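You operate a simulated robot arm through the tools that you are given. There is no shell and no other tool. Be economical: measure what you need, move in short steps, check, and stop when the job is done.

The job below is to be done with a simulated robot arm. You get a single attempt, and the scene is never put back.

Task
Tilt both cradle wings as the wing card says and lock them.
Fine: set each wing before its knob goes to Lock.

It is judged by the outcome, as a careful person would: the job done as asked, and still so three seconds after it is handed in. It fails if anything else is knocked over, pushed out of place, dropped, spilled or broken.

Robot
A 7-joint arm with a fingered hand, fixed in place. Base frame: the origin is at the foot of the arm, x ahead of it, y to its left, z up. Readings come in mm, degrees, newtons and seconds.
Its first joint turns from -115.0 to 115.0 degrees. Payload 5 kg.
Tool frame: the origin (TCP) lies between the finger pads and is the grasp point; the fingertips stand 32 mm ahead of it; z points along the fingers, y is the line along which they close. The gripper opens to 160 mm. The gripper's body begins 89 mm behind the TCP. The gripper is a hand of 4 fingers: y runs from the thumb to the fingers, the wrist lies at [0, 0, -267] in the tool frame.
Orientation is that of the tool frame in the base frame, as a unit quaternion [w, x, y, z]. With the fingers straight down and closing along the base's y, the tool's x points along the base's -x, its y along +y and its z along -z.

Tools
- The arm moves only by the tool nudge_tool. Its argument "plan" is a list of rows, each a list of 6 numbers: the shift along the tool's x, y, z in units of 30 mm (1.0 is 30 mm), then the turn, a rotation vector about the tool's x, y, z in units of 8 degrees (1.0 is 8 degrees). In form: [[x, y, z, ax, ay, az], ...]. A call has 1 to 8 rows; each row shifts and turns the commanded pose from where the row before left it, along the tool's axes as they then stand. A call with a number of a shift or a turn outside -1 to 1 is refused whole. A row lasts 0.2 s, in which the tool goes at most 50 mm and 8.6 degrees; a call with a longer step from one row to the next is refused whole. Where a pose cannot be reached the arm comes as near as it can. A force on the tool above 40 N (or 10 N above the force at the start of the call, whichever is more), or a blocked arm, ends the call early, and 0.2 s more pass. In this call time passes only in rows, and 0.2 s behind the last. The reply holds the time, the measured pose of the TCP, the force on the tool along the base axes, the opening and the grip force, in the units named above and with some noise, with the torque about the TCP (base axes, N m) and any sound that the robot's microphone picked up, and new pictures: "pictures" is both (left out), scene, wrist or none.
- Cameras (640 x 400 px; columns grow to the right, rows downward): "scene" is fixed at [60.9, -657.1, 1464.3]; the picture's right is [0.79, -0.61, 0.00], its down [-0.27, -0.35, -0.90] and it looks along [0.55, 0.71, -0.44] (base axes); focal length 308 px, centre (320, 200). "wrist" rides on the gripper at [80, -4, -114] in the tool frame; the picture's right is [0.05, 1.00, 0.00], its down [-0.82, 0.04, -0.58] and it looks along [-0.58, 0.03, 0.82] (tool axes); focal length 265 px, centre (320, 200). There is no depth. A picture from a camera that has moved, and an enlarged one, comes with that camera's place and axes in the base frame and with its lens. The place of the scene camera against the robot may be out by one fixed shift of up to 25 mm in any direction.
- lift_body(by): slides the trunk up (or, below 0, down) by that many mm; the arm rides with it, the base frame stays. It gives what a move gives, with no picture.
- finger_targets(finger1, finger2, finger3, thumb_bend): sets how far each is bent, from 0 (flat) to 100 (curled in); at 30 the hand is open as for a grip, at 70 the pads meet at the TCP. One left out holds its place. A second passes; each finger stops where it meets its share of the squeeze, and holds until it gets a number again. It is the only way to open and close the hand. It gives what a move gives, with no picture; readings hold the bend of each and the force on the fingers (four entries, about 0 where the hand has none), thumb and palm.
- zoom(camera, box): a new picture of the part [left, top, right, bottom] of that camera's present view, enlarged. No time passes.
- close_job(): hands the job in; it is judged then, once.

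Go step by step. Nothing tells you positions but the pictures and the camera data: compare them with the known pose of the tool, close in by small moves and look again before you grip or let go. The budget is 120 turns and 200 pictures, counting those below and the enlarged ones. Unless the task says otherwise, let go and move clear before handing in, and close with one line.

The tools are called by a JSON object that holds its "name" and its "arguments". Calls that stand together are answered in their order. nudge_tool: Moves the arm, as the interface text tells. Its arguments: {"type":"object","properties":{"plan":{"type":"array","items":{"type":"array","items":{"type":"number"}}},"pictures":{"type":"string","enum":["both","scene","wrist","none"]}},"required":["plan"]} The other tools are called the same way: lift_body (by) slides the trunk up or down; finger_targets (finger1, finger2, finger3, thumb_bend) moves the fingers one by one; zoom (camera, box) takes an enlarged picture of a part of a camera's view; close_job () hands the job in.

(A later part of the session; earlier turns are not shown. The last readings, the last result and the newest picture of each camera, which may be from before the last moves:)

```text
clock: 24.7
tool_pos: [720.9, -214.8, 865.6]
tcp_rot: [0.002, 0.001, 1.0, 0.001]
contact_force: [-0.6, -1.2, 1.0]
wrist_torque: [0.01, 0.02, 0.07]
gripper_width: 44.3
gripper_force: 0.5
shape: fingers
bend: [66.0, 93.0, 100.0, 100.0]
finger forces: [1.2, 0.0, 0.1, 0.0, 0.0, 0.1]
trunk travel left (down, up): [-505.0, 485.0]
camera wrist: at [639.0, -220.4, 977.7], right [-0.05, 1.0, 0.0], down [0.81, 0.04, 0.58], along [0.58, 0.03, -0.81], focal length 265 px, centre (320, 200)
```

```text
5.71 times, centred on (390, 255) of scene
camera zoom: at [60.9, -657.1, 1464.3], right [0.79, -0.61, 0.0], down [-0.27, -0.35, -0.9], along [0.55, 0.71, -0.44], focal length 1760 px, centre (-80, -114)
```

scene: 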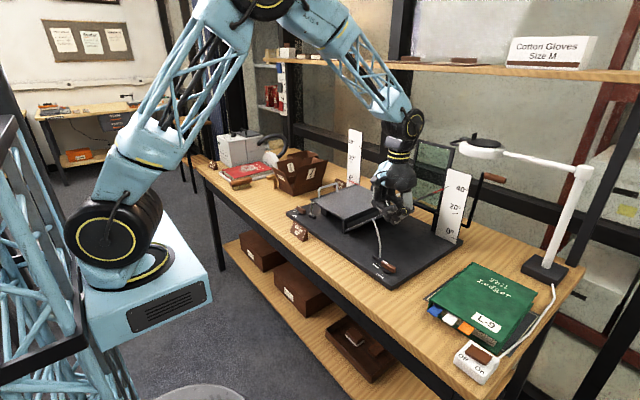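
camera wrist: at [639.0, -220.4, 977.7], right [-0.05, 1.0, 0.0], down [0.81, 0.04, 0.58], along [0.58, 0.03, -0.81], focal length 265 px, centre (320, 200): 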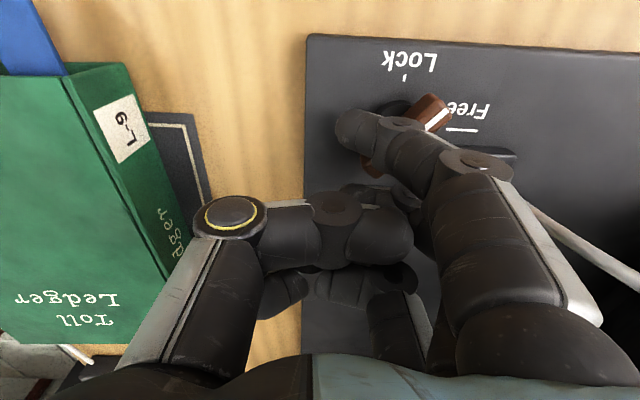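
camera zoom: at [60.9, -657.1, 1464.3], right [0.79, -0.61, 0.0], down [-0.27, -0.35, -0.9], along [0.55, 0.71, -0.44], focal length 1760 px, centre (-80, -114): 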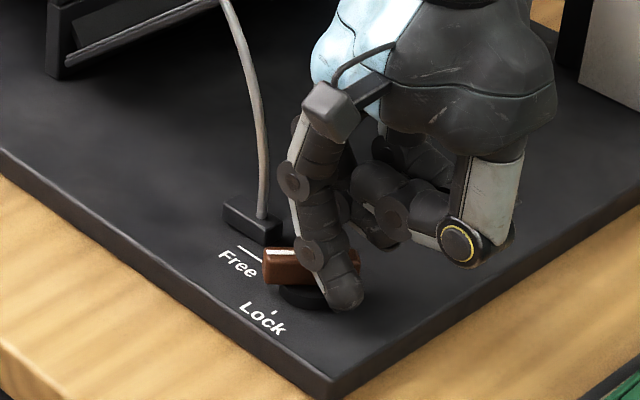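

The knob is turning nicely (about 40° of 90°). I'll continue along the arc.

{"name": "nudge_tool", "arguments": {"plan": [[-0.23, 0.02, 0, 0, 0, 0], [-0.22, 0.07, 0, 0, 0, 0], [-0.19, 0.13, 0, 0, 0, 0], [-0.19, 0.15, 0, 0, 0, 0]], "pictures": "wrist"}}

{"name": "zoom", "arguments": {"camera": "scene", "box": [350, 220, 430, 290]}}

```text
clock: 25.7
tool_pos: [744.4, -204.8, 866.0]
tcp_rot: [0.004, 0.001, 1.0, 0.002]
contact_force: [-2.2, -4.5, 5.5]
wrist_torque: [0.04, 0.2, 0.27]
gripper_width: 44.1
gripper_force: 4.5
shape: fingers
bend: [70.0, 93.0, 100.0, 100.0]
finger forces: [7.9, 0.0, 0.0, 0.0, 0.1, 0.1]
trunk travel left (down, up): [-505.0, 485.0]
camera wrist: at [663.0, -210.2, 978.6], right [-0.05, 1.0, 0.0], down [0.81, 0.04, 0.58], along [0.58, 0.03, -0.81], focal length 265 px, centre (320, 200)
```

wrist: 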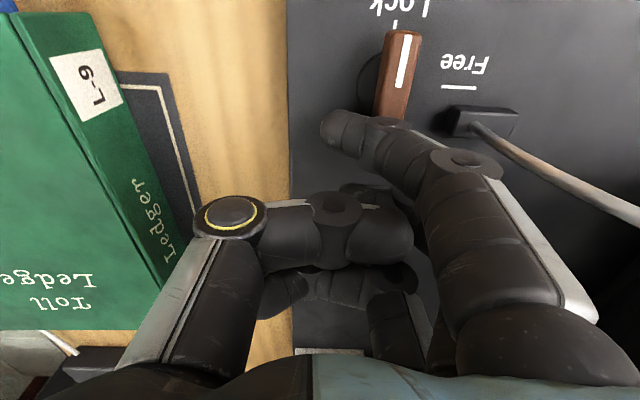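

```text
5.71 times, centred on (390, 255) of scene
camera zoom: at [60.9, -657.1, 1464.3], right [0.79, -0.61, 0.0], down [-0.27, -0.35, -0.9], along [0.55, 0.71, -0.44], focal length 1760 px, centre (-80, -114)
```

zoom: 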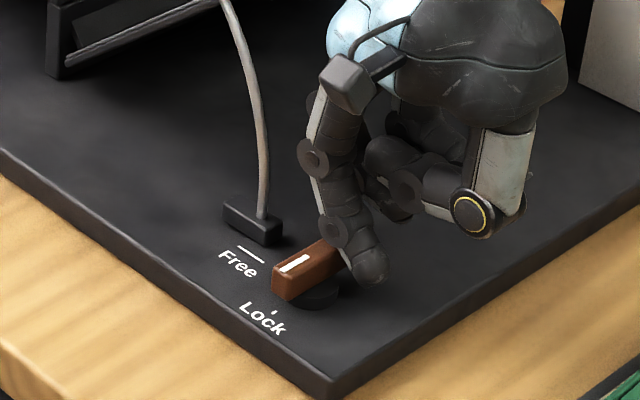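

The bar appears to point at Lock, and the finger is pressing against a stop. I'll back off and check closely.

{"name": "nudge_tool", "arguments": {"plan": [[0, -0.5, 0, 0, 0, 0], [0, -0.4, -0.9, 0, 0, 0], [0, -0.4, -0.9, 0, 0, 0], [0.5, 0, -1, 0, 0, 0], [0.8, 0, -1, 0, 0, 0], [0.8, 0, -1, 0, 0, 0]], "pictures": "wrist"}}

{"name": "zoom", "arguments": {"camera": "wrist", "box": [260, 0, 460, 125]}}

{"name": "zoom", "arguments": {"camera": "scene", "box": [350, 150, 480, 290]}}

```text
clock: 27.1
tool_pos: [679.8, -242.9, 1007.7]
tcp_rot: [0.003, 0.001, 1.0, 0.001]
contact_force: [0.1, 0.7, 0.1]
wrist_torque: [-0.03, -0.04, -0.01]
gripper_width: 44.7
gripper_force: 0.1
shape: fingers
bend: [66.0, 93.0, 100.0, 100.0]
finger forces: [0.0, 0.0, 0.0, 0.1, 0.0, 0.0]
trunk travel left (down, up): [-505.0, 485.0]
camera wrist: at [598.3, -249.9, 1121.1], right [-0.05, 1.0, 0.0], down [0.81, 0.04, 0.58], along [0.58, 0.03, -0.81], focal length 265 px, centre (320, 200)
```

wrist: 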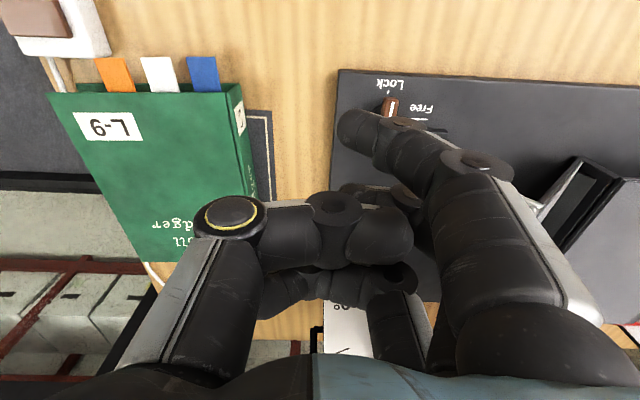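

```text
3.20 times, centred on (360, 62) of wrist
camera zoom: at [598.3, -249.9, 1121.1], right [-0.05, 1.0, 0.0], down [0.81, 0.04, 0.58], along [0.58, 0.03, -0.81], focal length 849 px, centre (192, 640)
```

zoom: 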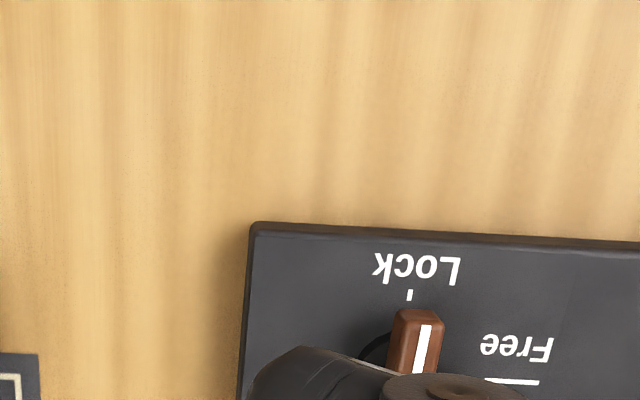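

```text
2.86 times, centred on (415, 220) of scene
camera zoom: at [60.9, -657.1, 1464.3], right [0.79, -0.61, 0.0], down [-0.27, -0.35, -0.9], along [0.55, 0.71, -0.44], focal length 880 px, centre (49, 143)
```

zoom: 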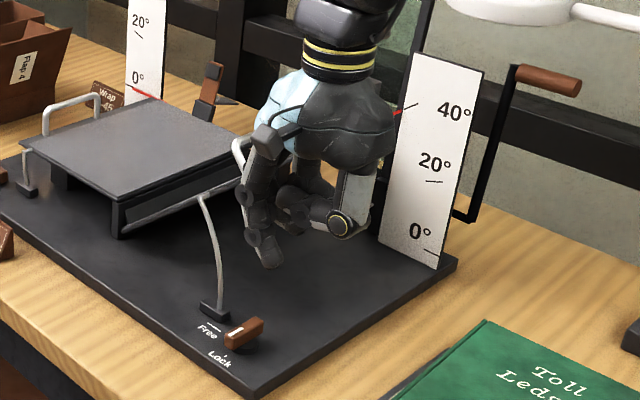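

The right knob reads Lock and its pointer still shows 40°. Now I'll rise and cross over to the left wing.

{"name": "nudge_tool", "arguments": {"plan": [[0, 0, -1, 0, 0, 0], [0, 0.9, -1, 0, 0, 0], [0, 1, -0.9, 0, 0, 0], [0, 1, 0, 0, 0, 0], [0, 1, 0, 0, 0, 0], [0, 1, 0, 0, 0, 0], [0, 1, 0, 0, 0, 0], [0, 1, 0, 0, 0, 0]], "pictures": "none"}}

{"name": "finger_targets", "arguments": {"finger1": 48, "finger2": 48, "finger3": 48, "thumb_bend": 48}}

{"name": "nudge_tool", "arguments": {"plan": [[0, 1, 0, 0, 0, 0], [0, 1, 0, 0, 0, 0], [0, 1, 0, 0, 0, 0], [-0.5, 1, 0, 0, 0, 0], [-0.5, 1, 0, 0, 0, 0], [-0.5, 1, 0, 0, 0, 0]], "pictures": "both"}}

```text
clock: 28.9
tool_pos: [679.8, -37.6, 1095.7]
tcp_rot: [0.003, 0.001, 1.0, 0.001]
contact_force: [0.6, -0.1, 0.2]
wrist_torque: [-0.03, -0.01, -0.01]
gripper_width: 44.1
gripper_force: 0.0
shape: fingers
bend: [66.0, 93.0, 100.0, 100.0]
finger forces: [0.1, 0.1, 0.0, 0.1, 0.0, 0.0]
trunk travel left (down, up): [-505.0, 485.0]
```

```text
clock: 29.9
tool_pos: [679.7, -37.2, 1095.7]
tcp_rot: [0.003, 0.0, 1.0, 0.001]
contact_force: [0.2, 0.8, 0.1]
wrist_torque: [0.0, -0.02, -0.01]
gripper_width: 98.5
gripper_force: 0.1
shape: fingers
bend: [48.0, 48.0, 48.0, 48.0]
finger forces: [0.1, 0.0, 0.1, 0.0, 0.0, 0.0]
trunk travel left (down, up): [-505.0, 485.0]
```

```text
clock: 31.3
tool_pos: [724.4, 144.4, 1096.5]
tcp_rot: [0.003, 0.002, 1.0, 0.0]
contact_force: [-0.6, -0.3, 0.0]
wrist_torque: [-0.04, -0.02, -0.01]
gripper_width: 98.7
gripper_force: 0.1
shape: fingers
bend: [48.0, 48.0, 48.0, 48.0]
finger forces: [0.0, 0.1, 0.1, 0.0, 0.0, 0.0]
trunk travel left (down, up): [-505.0, 485.0]
camera wrist: at [643.8, 138.1, 1209.2], right [-0.05, 1.0, 0.0], down [0.81, 0.04, 0.58], along [0.58, 0.03, -0.81], focal length 265 px, centre (320, 200)
```

scene: 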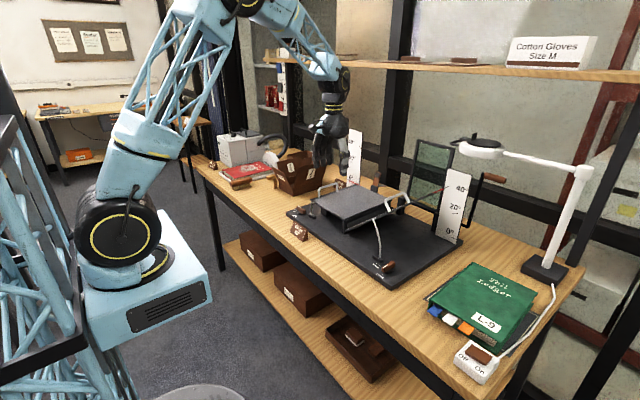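
wrist: 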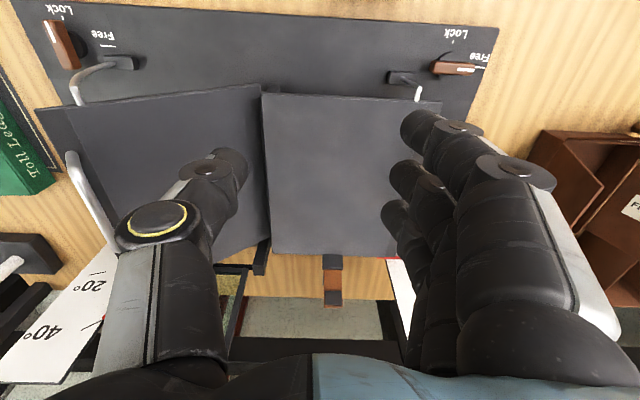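

The left handle triangulates to about y=275, z≈915, x 763–880. I'll move above it and look.

{"name": "nudge_tool", "arguments": {"plan": [[-0.64, 0.87, 0.1, 0, 0, 0], [-0.64, 0.87, 0.1, 0, 0, 0], [-0.64, 0.87, 0.1, 0, 0, 0], [-0.64, 0.87, 0.1, 0, 0, 0], [-0.64, 0.87, 0.1, 0, 0, 0]], "pictures": "both"}}

```text
clock: 32.5
tool_pos: [821.9, 273.6, 1082.2]
tcp_rot: [0.003, 0.001, 1.0, 0.0]
contact_force: [0.1, 1.0, 0.1]
wrist_torque: [-0.02, 0.01, 0.02]
gripper_width: 98.5
gripper_force: 0.1
shape: fingers
bend: [48.0, 48.0, 48.0, 48.0]
finger forces: [0.0, 0.1, 0.0, 0.0, 0.0, 0.0]
trunk travel left (down, up): [-505.0, 485.0]
camera wrist: at [740.0, 268.4, 1195.3], right [-0.05, 1.0, 0.0], down [0.81, 0.04, 0.58], along [0.58, 0.03, -0.81], focal length 265 px, centre (320, 200)
```

scene: 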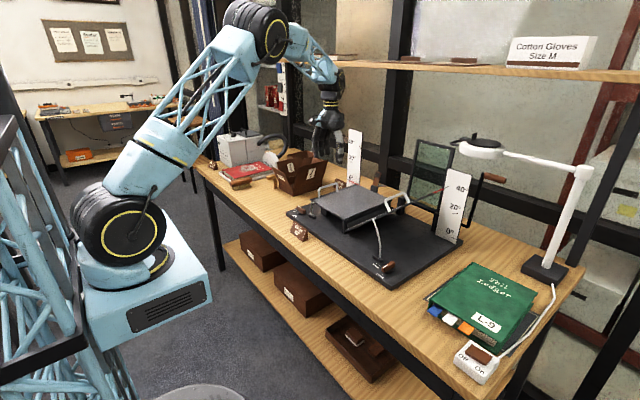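
wrist: 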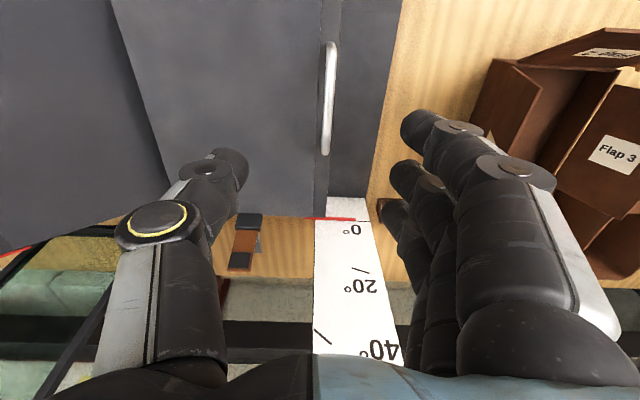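

The left bar is at about (823, 281, 905). I'll descend to just above grasp height.

{"name": "nudge_tool", "arguments": {"plan": [[0, 0.25, 0.9, 0, 0, 0], [0, 0, 0.9, 0, 0, 0], [0, 0, 0.9, 0, 0, 0], [0, 0, 0.9, 0, 0, 0], [0, 0, 0.9, 0, 0, 0]], "pictures": "both"}}

```text
clock: 33.7
tool_pos: [821.9, 283.6, 946.8]
tcp_rot: [0.003, 0.001, 1.0, 0.001]
contact_force: [-1.1, 0.0, -1.1]
wrist_torque: [0.02, 0.02, 0.0]
gripper_width: 98.5
gripper_force: 0.2
shape: fingers
bend: [48.0, 48.0, 48.0, 48.0]
finger forces: [0.0, 0.0, 0.0, 0.1, 0.1, 0.0]
trunk travel left (down, up): [-505.0, 485.0]
camera wrist: at [741.4, 277.3, 1059.6], right [-0.05, 1.0, 0.0], down [0.81, 0.04, 0.58], along [0.58, 0.03, -0.81], focal length 265 px, centre (320, 200)
```

scene: 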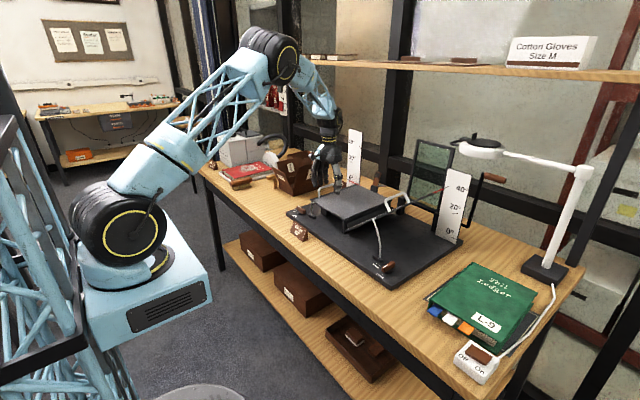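
wrist: 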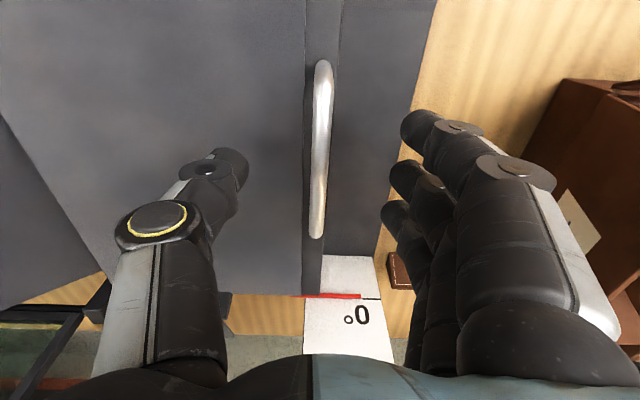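

Bar is centred between thumb and fingers. I'll lower to about z=932 and close in two stages.

{"name": "nudge_tool", "arguments": {"plan": [[0, -0.04, 0.46, 0, 0, 0]], "pictures": "none"}}

{"name": "finger_targets", "arguments": {"finger1": 72, "finger2": 72, "finger3": 72, "thumb_bend": 70}}

{"name": "zoom", "arguments": {"camera": "wrist", "box": [200, 40, 480, 300]}}

{"name": "zoom", "arguments": {"camera": "scene", "box": [280, 110, 420, 250]}}

```text
clock: 34.1
tool_pos: [822.6, 280.7, 933.7]
tcp_rot: [0.002, 0.001, 1.0, 0.001]
contact_force: [-1.5, -1.1, 0.0]
wrist_torque: [-0.01, -0.02, 0.02]
gripper_width: 98.6
gripper_force: 0.1
shape: fingers
bend: [48.0, 48.0, 48.0, 48.0]
finger forces: [0.0, 0.1, 0.0, 0.0, 0.0, 0.1]
trunk travel left (down, up): [-505.0, 485.0]
```

```text
clock: 35.1
tool_pos: [822.9, 281.9, 933.3]
tcp_rot: [0.002, 0.0, 1.0, 0.001]
contact_force: [1.3, 3.1, -1.6]
wrist_torque: [0.04, -0.02, 0.01]
gripper_width: 22.3
gripper_force: 1.8
shape: fingers
bend: [72.0, 71.0, 71.0, 70.0]
finger forces: [0.9, 1.4, 1.6, 0.0, 0.1, 0.1]
trunk travel left (down, up): [-505.0, 485.0]
```

```text
1.54 times, centred on (340, 170) of wrist
camera zoom: at [741.4, 275.7, 1046.1], right [-0.05, 1.0, 0.0], down [0.81, 0.04, 0.58], along [0.58, 0.03, -0.81], focal length 408 px, centre (289, 246)
```

zoom: 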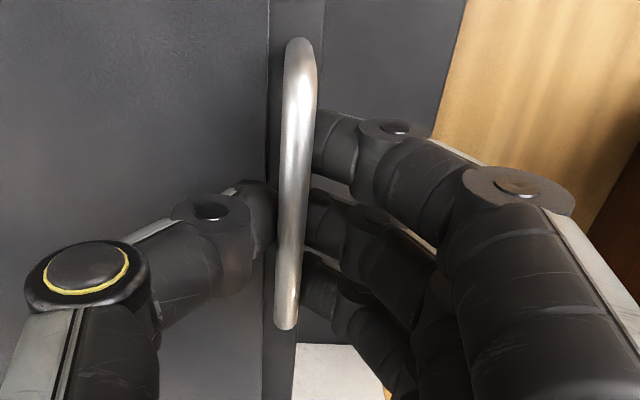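

```text
2.86 times, centred on (350, 180) of scene
camera zoom: at [60.9, -657.1, 1464.3], right [0.79, -0.61, 0.0], down [-0.27, -0.35, -0.9], along [0.55, 0.71, -0.44], focal length 880 px, centre (234, 257)
```

zoom: 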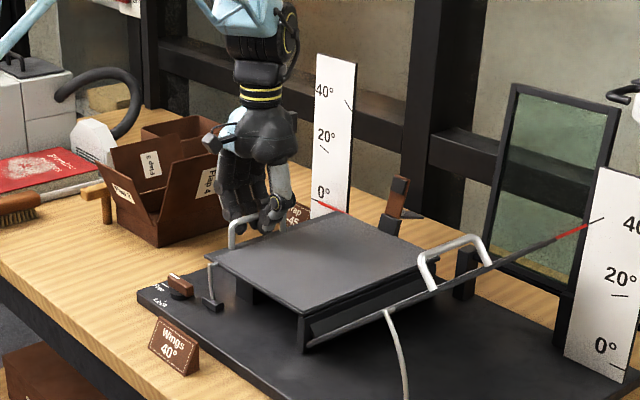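

Good straddle. Curling the fingers under the bar now.

{"name": "finger_targets", "arguments": {"finger1": 85, "finger2": 85, "finger3": 85, "thumb_bend": 84}}

{"name": "zoom", "arguments": {"camera": "wrist", "box": [200, 40, 480, 300]}}

{"name": "zoom", "arguments": {"camera": "scene", "box": [320, 120, 400, 210]}}

```text
clock: 36.1
tool_pos: [822.3, 280.7, 934.0]
tcp_rot: [0.003, 0.001, 1.0, 0.001]
contact_force: [-1.4, -1.9, -3.0]
wrist_torque: [-0.03, 0.1, 0.01]
gripper_width: 18.9
gripper_force: 7.5
shape: fingers
bend: [83.0, 83.0, 83.0, 80.0]
finger forces: [4.7, 0.0, 6.3, 0.0, 3.7, 0.0]
trunk travel left (down, up): [-505.0, 485.0]
```

```text
1.54 times, centred on (340, 170) of wrist
camera zoom: at [741.5, 274.7, 1046.1], right [-0.05, 1.0, 0.0], down [0.81, 0.04, 0.58], along [0.58, 0.03, -0.81], focal length 408 px, centre (289, 246)
```

zoom: 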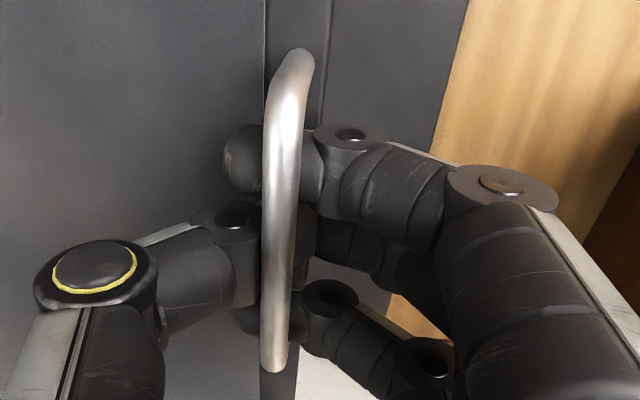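

```text
4.44 times, centred on (360, 165) of scene
camera zoom: at [60.9, -657.1, 1464.3], right [0.79, -0.61, 0.0], down [-0.27, -0.35, -0.9], along [0.55, 0.71, -0.44], focal length 1369 px, centre (142, 356)
```

zoom: 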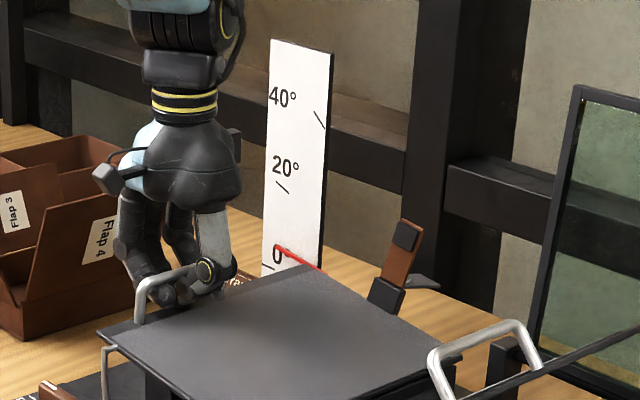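

Hooked; the left wing has begun rising. I'll swing it up 16° about its hinge, mirrored.

{"name": "nudge_tool", "arguments": {"plan": [[0, -0.113, -0.47, -0.5, 0, 0], [0, -0.113, -0.47, -0.5, 0, 0], [0, -0.113, -0.47, -0.5, 0, 0], [0, -0.113, -0.47, -0.5, 0, 0]], "pictures": "wrist"}}

{"name": "zoom", "arguments": {"camera": "scene", "box": [320, 110, 400, 210]}}

```text
clock: 37.1
tool_pos: [823.2, 261.1, 988.4]
tcp_rot: [0.003, 0.0, 0.99, 0.14]
contact_force: [-3.5, -8.2, -5.0]
wrist_torque: [-0.01, 0.05, 0.07]
gripper_width: 19.2
gripper_force: 9.9
shape: fingers
bend: [84.0, 83.0, 83.0, 80.0]
finger forces: [5.6, 0.0, 6.9, 0.1, 7.3, 0.0]
trunk travel left (down, up): [-505.0, 485.0]
camera wrist: at [741.6, 222.7, 1095.0], right [-0.05, 0.96, 0.28], down [0.81, -0.12, 0.57], along [0.58, 0.25, -0.77], focal length 265 px, centre (320, 200)
```

wrist: 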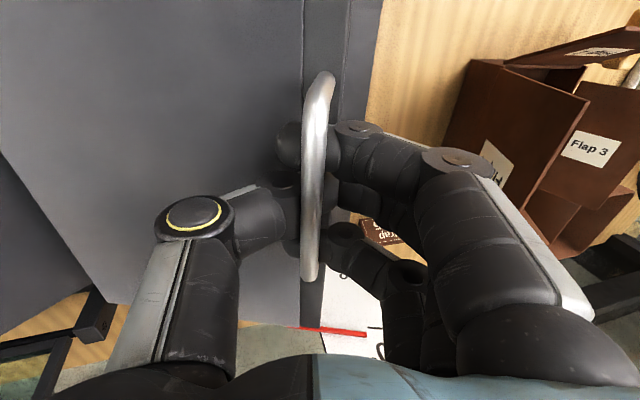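

```text
4.00 times, centred on (360, 160) of scene
camera zoom: at [60.9, -657.1, 1464.3], right [0.79, -0.61, 0.0], down [-0.27, -0.35, -0.9], along [0.55, 0.71, -0.44], focal length 1232 px, centre (160, 360)
```

zoom: 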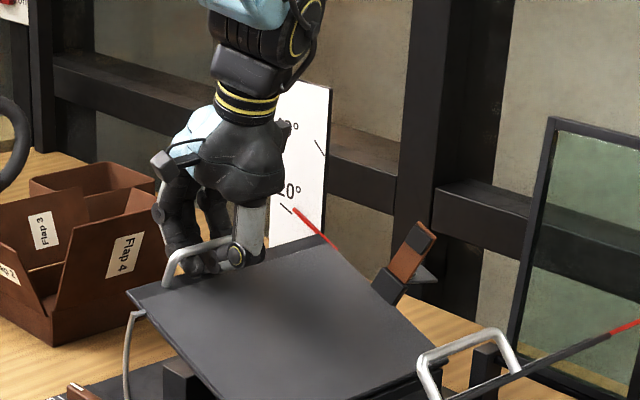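

Left pointer is at about 20°. Another 16°.

{"name": "nudge_tool", "arguments": {"plan": [[0, -0.113, -0.47, -0.5, 0, 0], [0, -0.113, -0.47, -0.5, 0, 0], [0, -0.113, -0.47, -0.5, 0, 0], [0, -0.113, -0.47, -0.5, 0, 0]], "pictures": "wrist"}}

{"name": "zoom", "arguments": {"camera": "scene", "box": [320, 110, 400, 210]}}

```text
clock: 38.1
tool_pos: [823.2, 227.6, 1034.6]
tcp_rot: [0.003, 0.0, 0.961, 0.276]
contact_force: [-0.3, -13.3, -13.7]
wrist_torque: [0.11, 0.01, 0.07]
gripper_width: 19.3
gripper_force: 24.6
shape: fingers
bend: [83.0, 83.0, 83.0, 80.0]
finger forces: [6.9, 0.0, 8.4, 0.1, 35.5, 0.0]
trunk travel left (down, up): [-505.0, 485.0]
camera wrist: at [741.6, 161.2, 1127.3], right [-0.05, 0.85, 0.53], down [0.81, -0.27, 0.52], along [0.58, 0.46, -0.67], focal length 265 px, centre (320, 200)
```

wrist: 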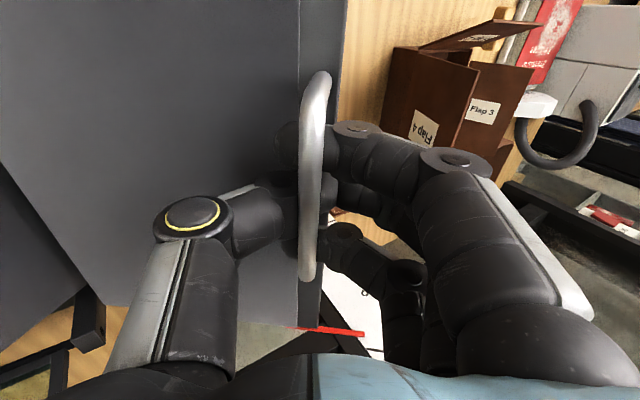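

```text
4.00 times, centred on (360, 160) of scene
camera zoom: at [60.9, -657.1, 1464.3], right [0.79, -0.61, 0.0], down [-0.27, -0.35, -0.9], along [0.55, 0.71, -0.44], focal length 1232 px, centre (160, 360)
```

zoom: 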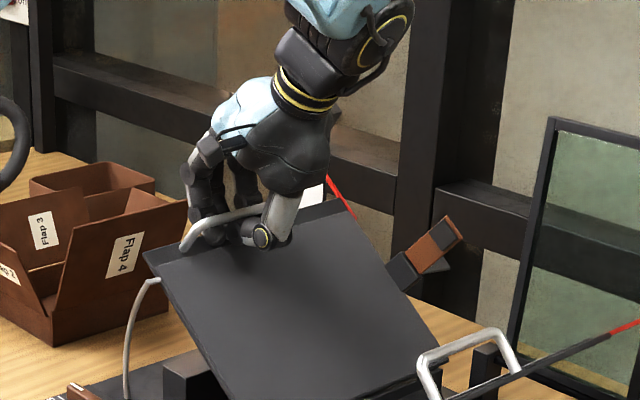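

The hand hides the left scale now, and I notice a brown clip-like item behind the left wing that seems to move with it. I'll zoom on it before continuing.

{"name": "zoom", "arguments": {"camera": "scene", "box": [355, 150, 415, 210]}}

{"name": "zoom", "arguments": {"camera": "wrist", "box": [250, 260, 410, 400]}}

```text
6.67 times, centred on (385, 180) of scene
camera zoom: at [60.9, -657.1, 1464.3], right [0.79, -0.61, 0.0], down [-0.27, -0.35, -0.9], along [0.55, 0.71, -0.44], focal length 2053 px, centre (-113, 333)
```

zoom: 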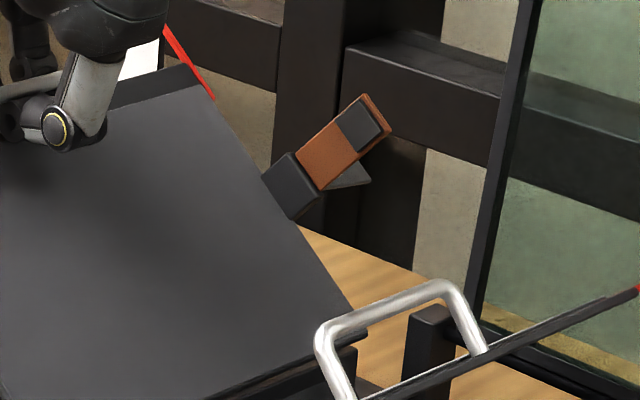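

```text
2.86 times, centred on (330, 330) of wrist
camera zoom: at [741.6, 161.2, 1127.3], right [-0.05, 0.85, 0.53], down [0.81, -0.27, 0.52], along [0.58, 0.46, -0.67], focal length 758 px, centre (291, -171)
```

zoom: 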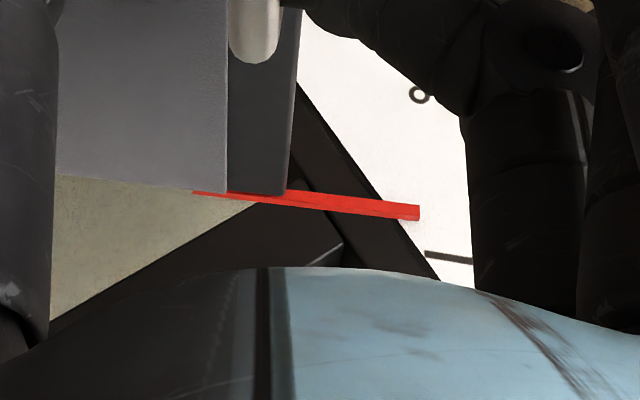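

The clip is attached to the wing's edge, so that's fine. The wrist view shows the pointer about 3° short of the 40° tick; I'll add 3° with less inward shift, since the thumb is loaded.

{"name": "nudge_tool", "arguments": {"plan": [[0, -0.03, -0.353, -0.375, 0, 0]], "pictures": "none"}}

{"name": "zoom", "arguments": {"camera": "wrist", "box": [250, 260, 410, 400]}}

{"name": "zoom", "arguments": {"camera": "scene", "box": [320, 110, 400, 210]}}

```text
clock: 38.5
tool_pos: [821.8, 219.9, 1041.5]
tcp_rot: [0.002, 0.0, 0.953, 0.302]
contact_force: [-3.1, -15.4, -17.0]
wrist_torque: [0.21, 0.07, 0.1]
gripper_width: 19.1
gripper_force: 27.1
shape: fingers
bend: [83.0, 83.0, 83.0, 80.0]
finger forces: [7.5, 0.0, 9.0, 0.0, 37.8, 0.0]
trunk travel left (down, up): [-505.0, 485.0]
```

```text
2.86 times, centred on (330, 330) of wrist
camera zoom: at [741.7, 149.8, 1131.6], right [-0.05, 0.82, 0.57], down [0.81, -0.3, 0.5], along [0.58, 0.49, -0.65], focal length 758 px, centre (291, -171)
```

zoom: 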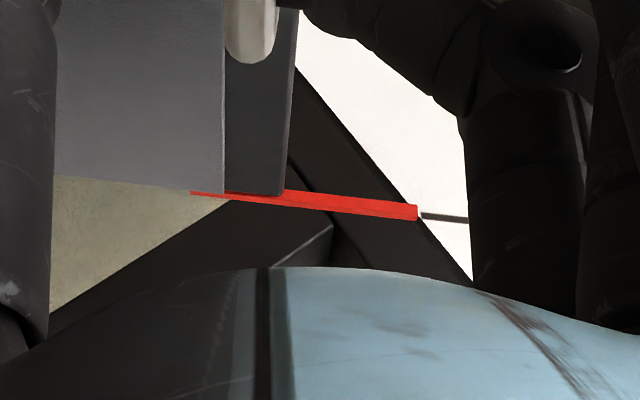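

```text
4.00 times, centred on (360, 160) of scene
camera zoom: at [60.9, -657.1, 1464.3], right [0.79, -0.61, 0.0], down [-0.27, -0.35, -0.9], along [0.55, 0.71, -0.44], focal length 1232 px, centre (160, 360)
```

zoom: 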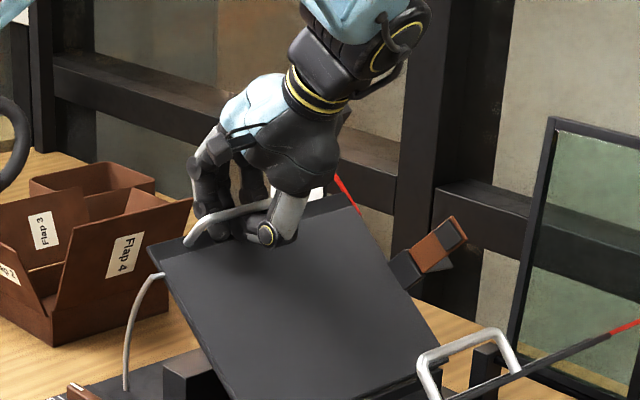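

The left pointer now meets the 40° tick. The forces show I'm pulling the bar outward about 22 N, so I'll ease the hand 3 mm inward before letting go.

{"name": "nudge_tool", "arguments": {"plan": [[0, -0.1, 0, 0, 0, 0]], "pictures": "none"}}

{"name": "zoom", "arguments": {"camera": "wrist", "box": [250, 260, 410, 400]}}

```text
clock: 38.9
tool_pos: [822.4, 218.8, 1041.6]
tcp_rot: [0.003, 0.0, 0.953, 0.302]
contact_force: [3.6, -8.6, -11.5]
wrist_torque: [0.16, 0.03, 0.04]
gripper_width: 19.6
gripper_force: 11.5
shape: fingers
bend: [83.0, 83.0, 83.0, 80.0]
finger forces: [5.5, 0.1, 7.4, 0.0, 10.0, 0.0]
trunk travel left (down, up): [-505.0, 485.0]
```

```text
2.86 times, centred on (330, 330) of wrist
camera zoom: at [741.5, 149.4, 1131.0], right [-0.05, 0.82, 0.57], down [0.81, -0.3, 0.5], along [0.58, 0.49, -0.65], focal length 758 px, centre (291, -171)
```

zoom: 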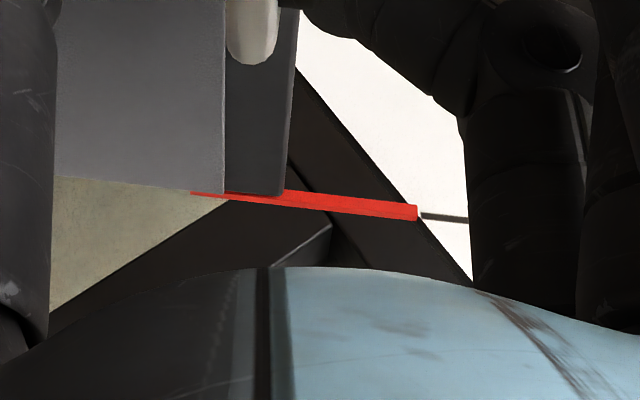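

The load is down and the alignment holds. I'll open the outer fingers now.

{"name": "finger_targets", "arguments": {"finger1": 30, "finger2": 30, "finger3": 30}}

{"name": "zoom", "arguments": {"camera": "wrist", "box": [160, 0, 480, 400]}}

{"name": "zoom", "arguments": {"camera": "wrist", "box": [250, 260, 410, 400]}}

```text
clock: 39.9
tool_pos: [822.6, 218.9, 1039.2]
tcp_rot: [0.003, 0.001, 0.954, 0.301]
contact_force: [1.6, -11.6, -18.1]
wrist_torque: [0.27, -0.01, 0.01]
gripper_width: 79.0
gripper_force: 10.4
shape: fingers
bend: [30.0, 30.0, 30.0, 79.0]
finger forces: [0.0, 0.0, 0.1, 0.0, 20.6, 0.0]
trunk travel left (down, up): [-505.0, 485.0]
```

```text
1.00 times, centred on (320, 200) of wrist (not enlarged: the box is as wide or as high as the picture)
camera zoom: at [741.4, 148.4, 1129.6], right [-0.05, 0.82, 0.57], down [0.81, -0.3, 0.5], along [0.58, 0.49, -0.65], focal length 265 px, centre (320, 200)
```

zoom: 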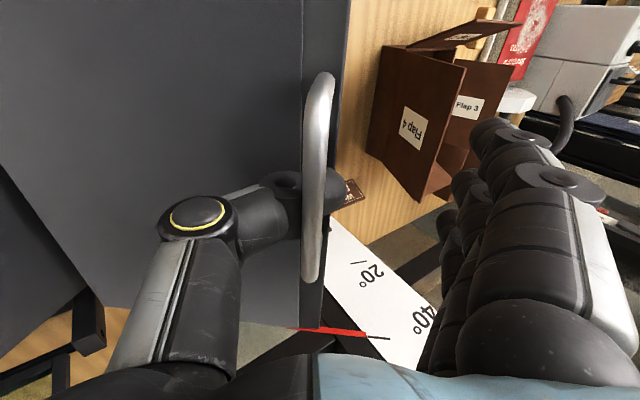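

```text
2.86 times, centred on (330, 330) of wrist
camera zoom: at [741.4, 148.4, 1129.6], right [-0.05, 0.82, 0.57], down [0.81, -0.3, 0.5], along [0.58, 0.49, -0.65], focal length 758 px, centre (291, -171)
```

zoom: 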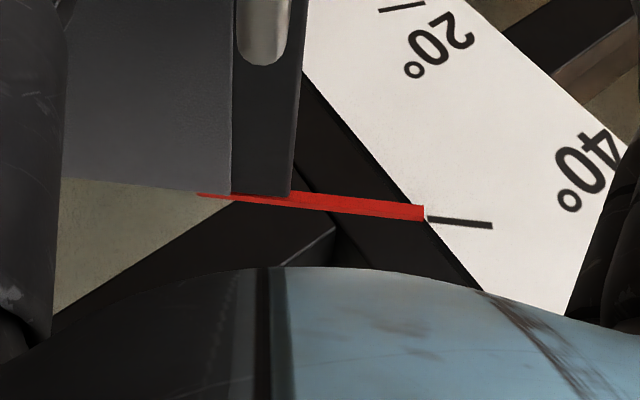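

Still on 40°. Now I'll slide the thumb inward out from under the bar.

{"name": "nudge_tool", "arguments": {"plan": [[0, -0.15, 0.03, 0, 0, 0], [0, -0.4, 0.03, 0, 0, 0], [0, -0.5, 0, 0, 0, 0]], "pictures": "wrist"}}

{"name": "zoom", "arguments": {"camera": "wrist", "box": [270, 240, 430, 380]}}

{"name": "zoom", "arguments": {"camera": "scene", "box": [310, 110, 400, 210]}}

```text
clock: 40.7
tool_pos: [821.8, 197.3, 1023.2]
tcp_rot: [0.004, -0.002, 0.953, 0.302]
contact_force: [0.1, -0.1, -0.3]
wrist_torque: [0.04, -0.02, -0.01]
gripper_width: 70.0
gripper_force: 0.0
shape: fingers
bend: [30.0, 30.0, 30.0, 84.0]
finger forces: [0.0, 0.0, 0.1, 0.0, 0.0, 0.0]
trunk travel left (down, up): [-505.0, 485.0]
camera wrist: at [740.4, 125.3, 1112.4], right [-0.06, 0.82, 0.57], down [0.81, -0.3, 0.5], along [0.58, 0.49, -0.65], focal length 265 px, centre (320, 200)
```

wrist: 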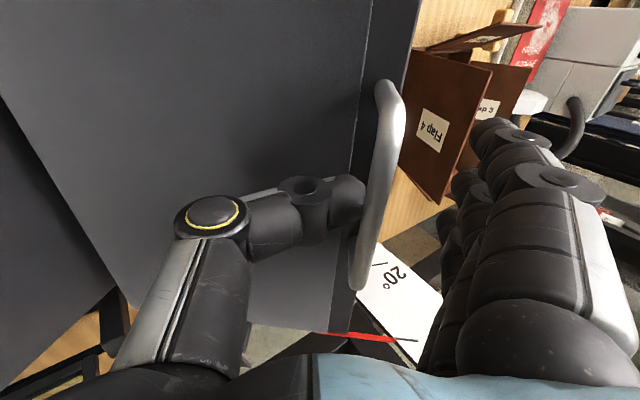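

```text
2.86 times, centred on (350, 310) of wrist
camera zoom: at [740.4, 125.3, 1112.4], right [-0.06, 0.82, 0.57], down [0.81, -0.3, 0.5], along [0.58, 0.49, -0.65], focal length 758 px, centre (234, -114)
```

zoom: 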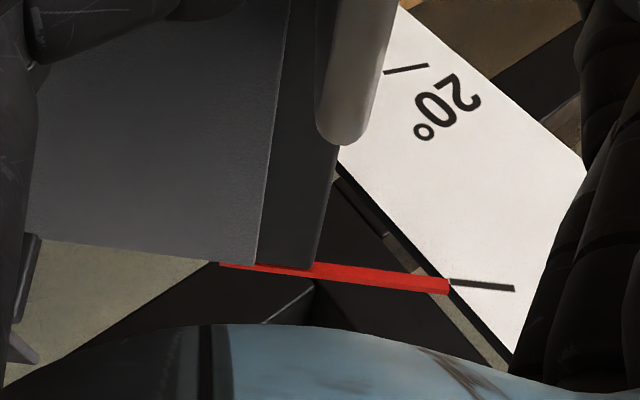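

```text
4.00 times, centred on (355, 160) of scene
camera zoom: at [60.9, -657.1, 1464.3], right [0.79, -0.61, 0.0], down [-0.27, -0.35, -0.9], along [0.55, 0.71, -0.44], focal length 1232 px, centre (180, 360)
```

zoom: 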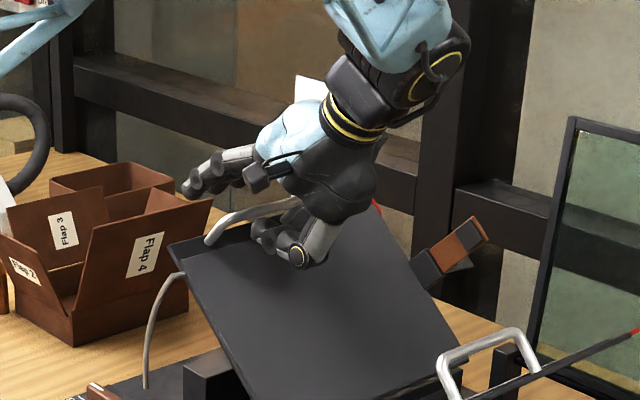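

Everything is free and the left pointer lies on the 40° tick. I'll retreat along the tool axis and straighten the hand.

{"name": "nudge_tool", "arguments": {"plan": [[0, 0, -0.5, 0, 0, 0], [0, 0, -1, 0, 0, 0], [0, 0, -1, 0, 0, 0], [0, 0, -1, 0.88, 0, 0], [0.9, 0, 0, 0.88, 0, 0], [0.9, 0, 0, 0.88, 0, 0], [0.9, 0, 0, 0.88, 0, 0], [0.9, 0, 0, 0.88, 0, 0]], "pictures": "both"}}

{"name": "zoom", "arguments": {"camera": "scene", "box": [310, 110, 400, 210]}}

```text
clock: 42.5
tool_pos: [713.5, 133.6, 1108.2]
tcp_rot: [0.004, 0.001, 1.0, -0.002]
contact_force: [0.0, -0.5, 0.4]
wrist_torque: [0.01, -0.01, -0.02]
gripper_width: 70.0
gripper_force: 0.1
shape: fingers
bend: [30.0, 30.0, 30.0, 84.0]
finger forces: [0.0, 0.0, 0.0, 0.1, 0.0, 0.0]
trunk travel left (down, up): [-505.0, 485.0]
camera wrist: at [631.2, 128.1, 1220.5], right [-0.05, 1.0, 0.0], down [0.81, 0.04, 0.58], along [0.58, 0.03, -0.81], focal length 265 px, centre (320, 200)
```

scene: 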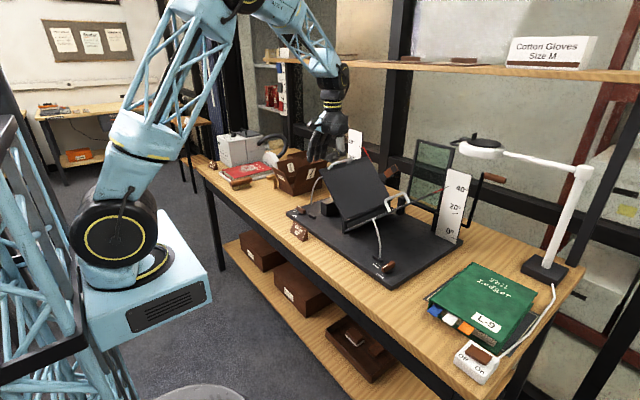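
wrist: 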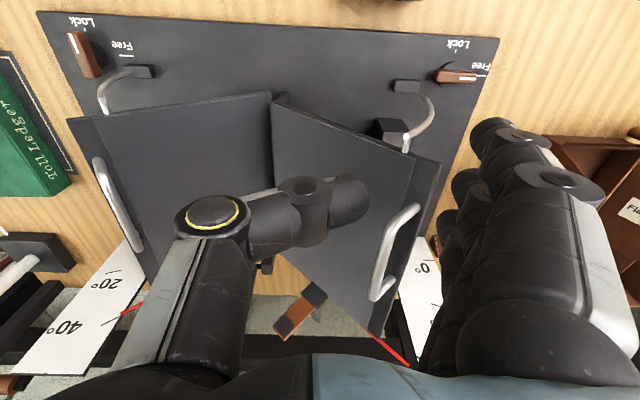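

```text
4.00 times, centred on (355, 160) of scene
camera zoom: at [60.9, -657.1, 1464.3], right [0.79, -0.61, 0.0], down [-0.27, -0.35, -0.9], along [0.55, 0.71, -0.44], focal length 1232 px, centre (180, 360)
```

zoom: 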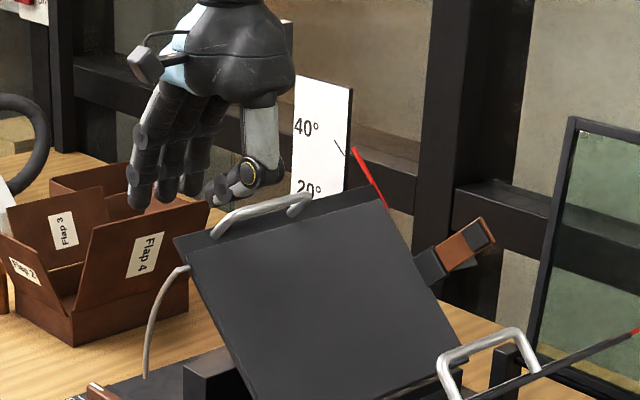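

The retreat seems to have dragged the left wing up a degree or two. I'll open the thumb and view the left scale straight from the wrist camera.

{"name": "nudge_tool", "arguments": {"plan": [[0, 0, -0.6, 0, 0, 0], [0, 0, -0.6, 0, 0, 0], [-0.58, 0.95, 0, 0, 0, 0], [-0.58, 0.95, 0, 0, 0, 0], [-0.58, 0.95, 0, 0, 0, 0], [-0.58, 0.95, 0, 0, 0, 0], [-0.58, 0.95, 0, 0, 0, 0]], "pictures": "none"}}

{"name": "finger_targets", "arguments": {"thumb_bend": 30}}

{"name": "zoom", "arguments": {"camera": "wrist", "box": [160, 100, 480, 300]}}

{"name": "zoom", "arguments": {"camera": "scene", "box": [320, 120, 400, 200]}}

```text
clock: 44.1
tool_pos: [801.5, 277.4, 1143.3]
tcp_rot: [0.003, 0.001, 1.0, -0.001]
contact_force: [0.4, 0.0, 0.1]
wrist_torque: [0.0, -0.01, -0.01]
gripper_width: 70.4
gripper_force: 0.0
shape: fingers
bend: [30.0, 30.0, 30.0, 84.0]
finger forces: [0.1, 0.0, 0.0, 0.0, 0.1, 0.0]
trunk travel left (down, up): [-505.0, 485.0]
```

```text
clock: 45.1
tool_pos: [800.4, 277.6, 1143.0]
tcp_rot: [0.003, -0.001, 1.0, -0.001]
contact_force: [0.7, 0.0, -0.3]
wrist_torque: [-0.02, -0.02, 0.0]
gripper_width: 170.3
gripper_force: 0.0
shape: fingers
bend: [30.0, 30.0, 30.0, 30.0]
finger forces: [0.0, 0.1, 0.0, 0.1, 0.0, 0.0]
trunk travel left (down, up): [-505.0, 485.0]
```

```text
2.00 times, centred on (320, 200) of wrist
camera zoom: at [719.8, 270.7, 1255.4], right [-0.05, 1.0, 0.0], down [0.81, 0.04, 0.58], along [0.58, 0.03, -0.81], focal length 531 px, centre (320, 200)
```

zoom: 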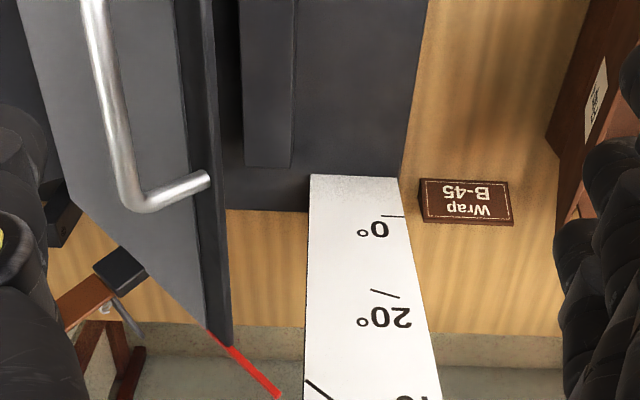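

```text
5.00 times, centred on (360, 160) of scene
camera zoom: at [60.9, -657.1, 1464.3], right [0.79, -0.61, 0.0], down [-0.27, -0.35, -0.9], along [0.55, 0.71, -0.44], focal length 1540 px, centre (120, 400)
```

zoom: 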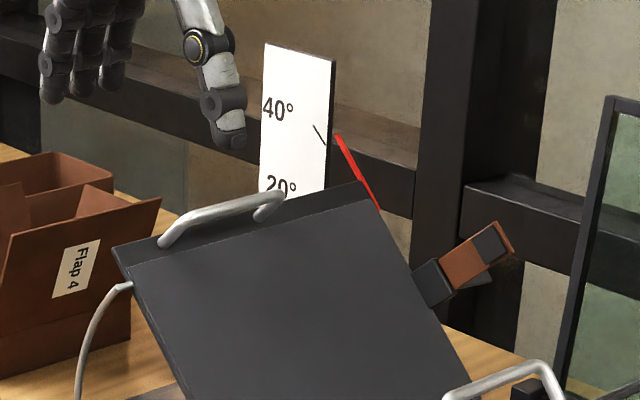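

From this view the left pointer reads about 44°, so it was dragged up. I'll close the fingers into a blunt tip and press the bar down a little from above, in small steps.

{"name": "finger_targets", "arguments": {"finger1": 70, "finger2": 70, "finger3": 70, "thumb_bend": 70}}

{"name": "nudge_tool", "arguments": {"plan": [[-0.37, -0.7, 0, 0, 0, 0], [-0.37, -0.7, 0, 0, 0, 0], [0, -0.7, 0, 0, 0, 0], [0, 0, 0.8, 0, 0, 0], [0, 0, 0.4, 0, 0, 0]], "pictures": "wrist"}}

{"name": "zoom", "arguments": {"camera": "scene", "box": [310, 110, 400, 210]}}

```text
clock: 46.1
tool_pos: [802.2, 276.7, 1142.1]
tcp_rot: [0.002, 0.0, 1.0, -0.001]
contact_force: [0.0, 0.3, 0.1]
wrist_torque: [0.01, -0.02, -0.02]
gripper_width: 23.5
gripper_force: 0.0
shape: fingers
bend: [70.0, 70.0, 70.0, 70.0]
finger forces: [0.1, 0.0, 0.1, 0.0, 0.0, 0.1]
trunk travel left (down, up): [-505.0, 485.0]
```

```text
clock: 47.3
tool_pos: [824.5, 214.6, 1107.9]
tcp_rot: [0.002, 0.001, 1.0, -0.001]
contact_force: [-0.6, 0.4, 0.0]
wrist_torque: [-0.06, 0.01, 0.01]
gripper_width: 23.7
gripper_force: 0.0
shape: fingers
bend: [70.0, 70.0, 70.0, 70.0]
finger forces: [0.0, 0.1, 0.1, 0.1, 0.0, 0.1]
trunk travel left (down, up): [-505.0, 485.0]
camera wrist: at [743.4, 208.9, 1219.8], right [-0.05, 1.0, 0.0], down [0.81, 0.04, 0.58], along [0.58, 0.03, -0.81], focal length 265 px, centre (320, 200)
```

wrist: 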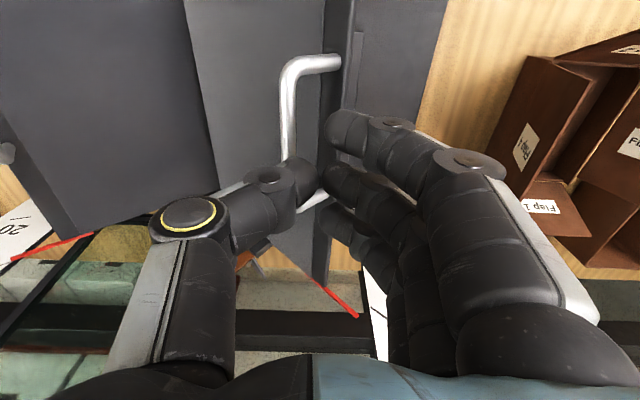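

```text
4.00 times, centred on (355, 160) of scene
camera zoom: at [60.9, -657.1, 1464.3], right [0.79, -0.61, 0.0], down [-0.27, -0.35, -0.9], along [0.55, 0.71, -0.44], focal length 1232 px, centre (180, 360)
```

zoom: 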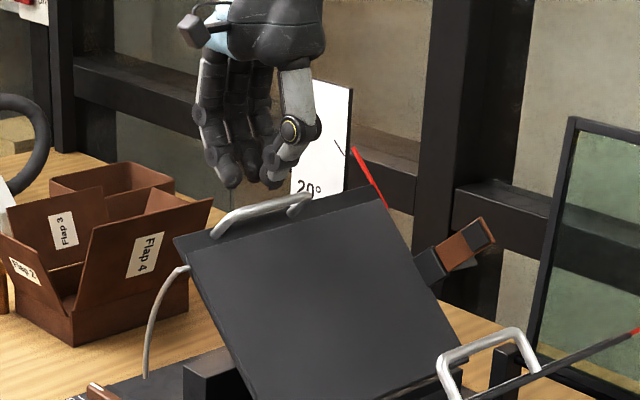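

The bar is at y≈191, slightly inboard of the finger tips. I'll shift inward 26 mm and press down in small steps.

{"name": "nudge_tool", "arguments": {"plan": [[0, -0.87, 0, 0, 0, 0], [0, 0, 0.4, 0, 0, 0], [0, 0, 0.3, 0, 0, 0]], "pictures": "wrist"}}

{"name": "zoom", "arguments": {"camera": "scene", "box": [310, 110, 400, 210]}}

```text
clock: 48.1
tool_pos: [824.2, 192.5, 1091.2]
tcp_rot: [0.006, -0.001, 1.0, 0.001]
contact_force: [6.4, 17.2, 20.1]
wrist_torque: [0.86, -0.22, -0.15]
gripper_width: 27.8
gripper_force: 13.0
shape: fingers
bend: [68.0, 69.0, 69.0, 70.0]
finger forces: [6.6, 10.1, 9.7, 0.1, 0.0, 0.0]
trunk travel left (down, up): [-505.0, 485.0]
camera wrist: at [741.4, 186.7, 1202.5], right [-0.05, 1.0, 0.0], down [0.81, 0.04, 0.59], along [0.59, 0.03, -0.81], focal length 265 px, centre (320, 200)
```

wrist: 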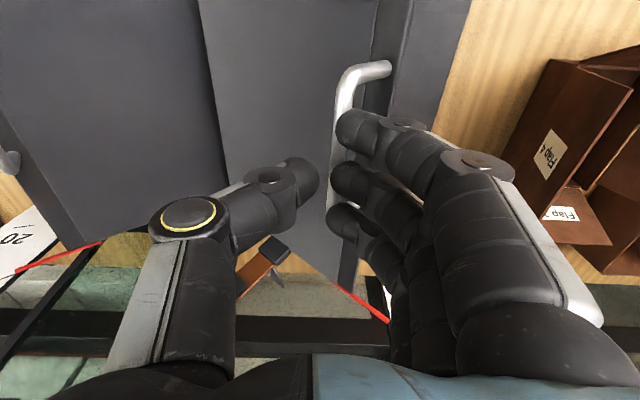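

```text
4.00 times, centred on (355, 160) of scene
camera zoom: at [60.9, -657.1, 1464.3], right [0.79, -0.61, 0.0], down [-0.27, -0.35, -0.9], along [0.55, 0.71, -0.44], focal length 1232 px, centre (180, 360)
```

zoom: 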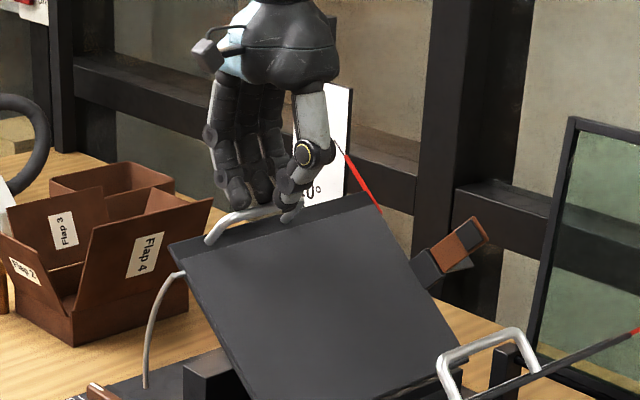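

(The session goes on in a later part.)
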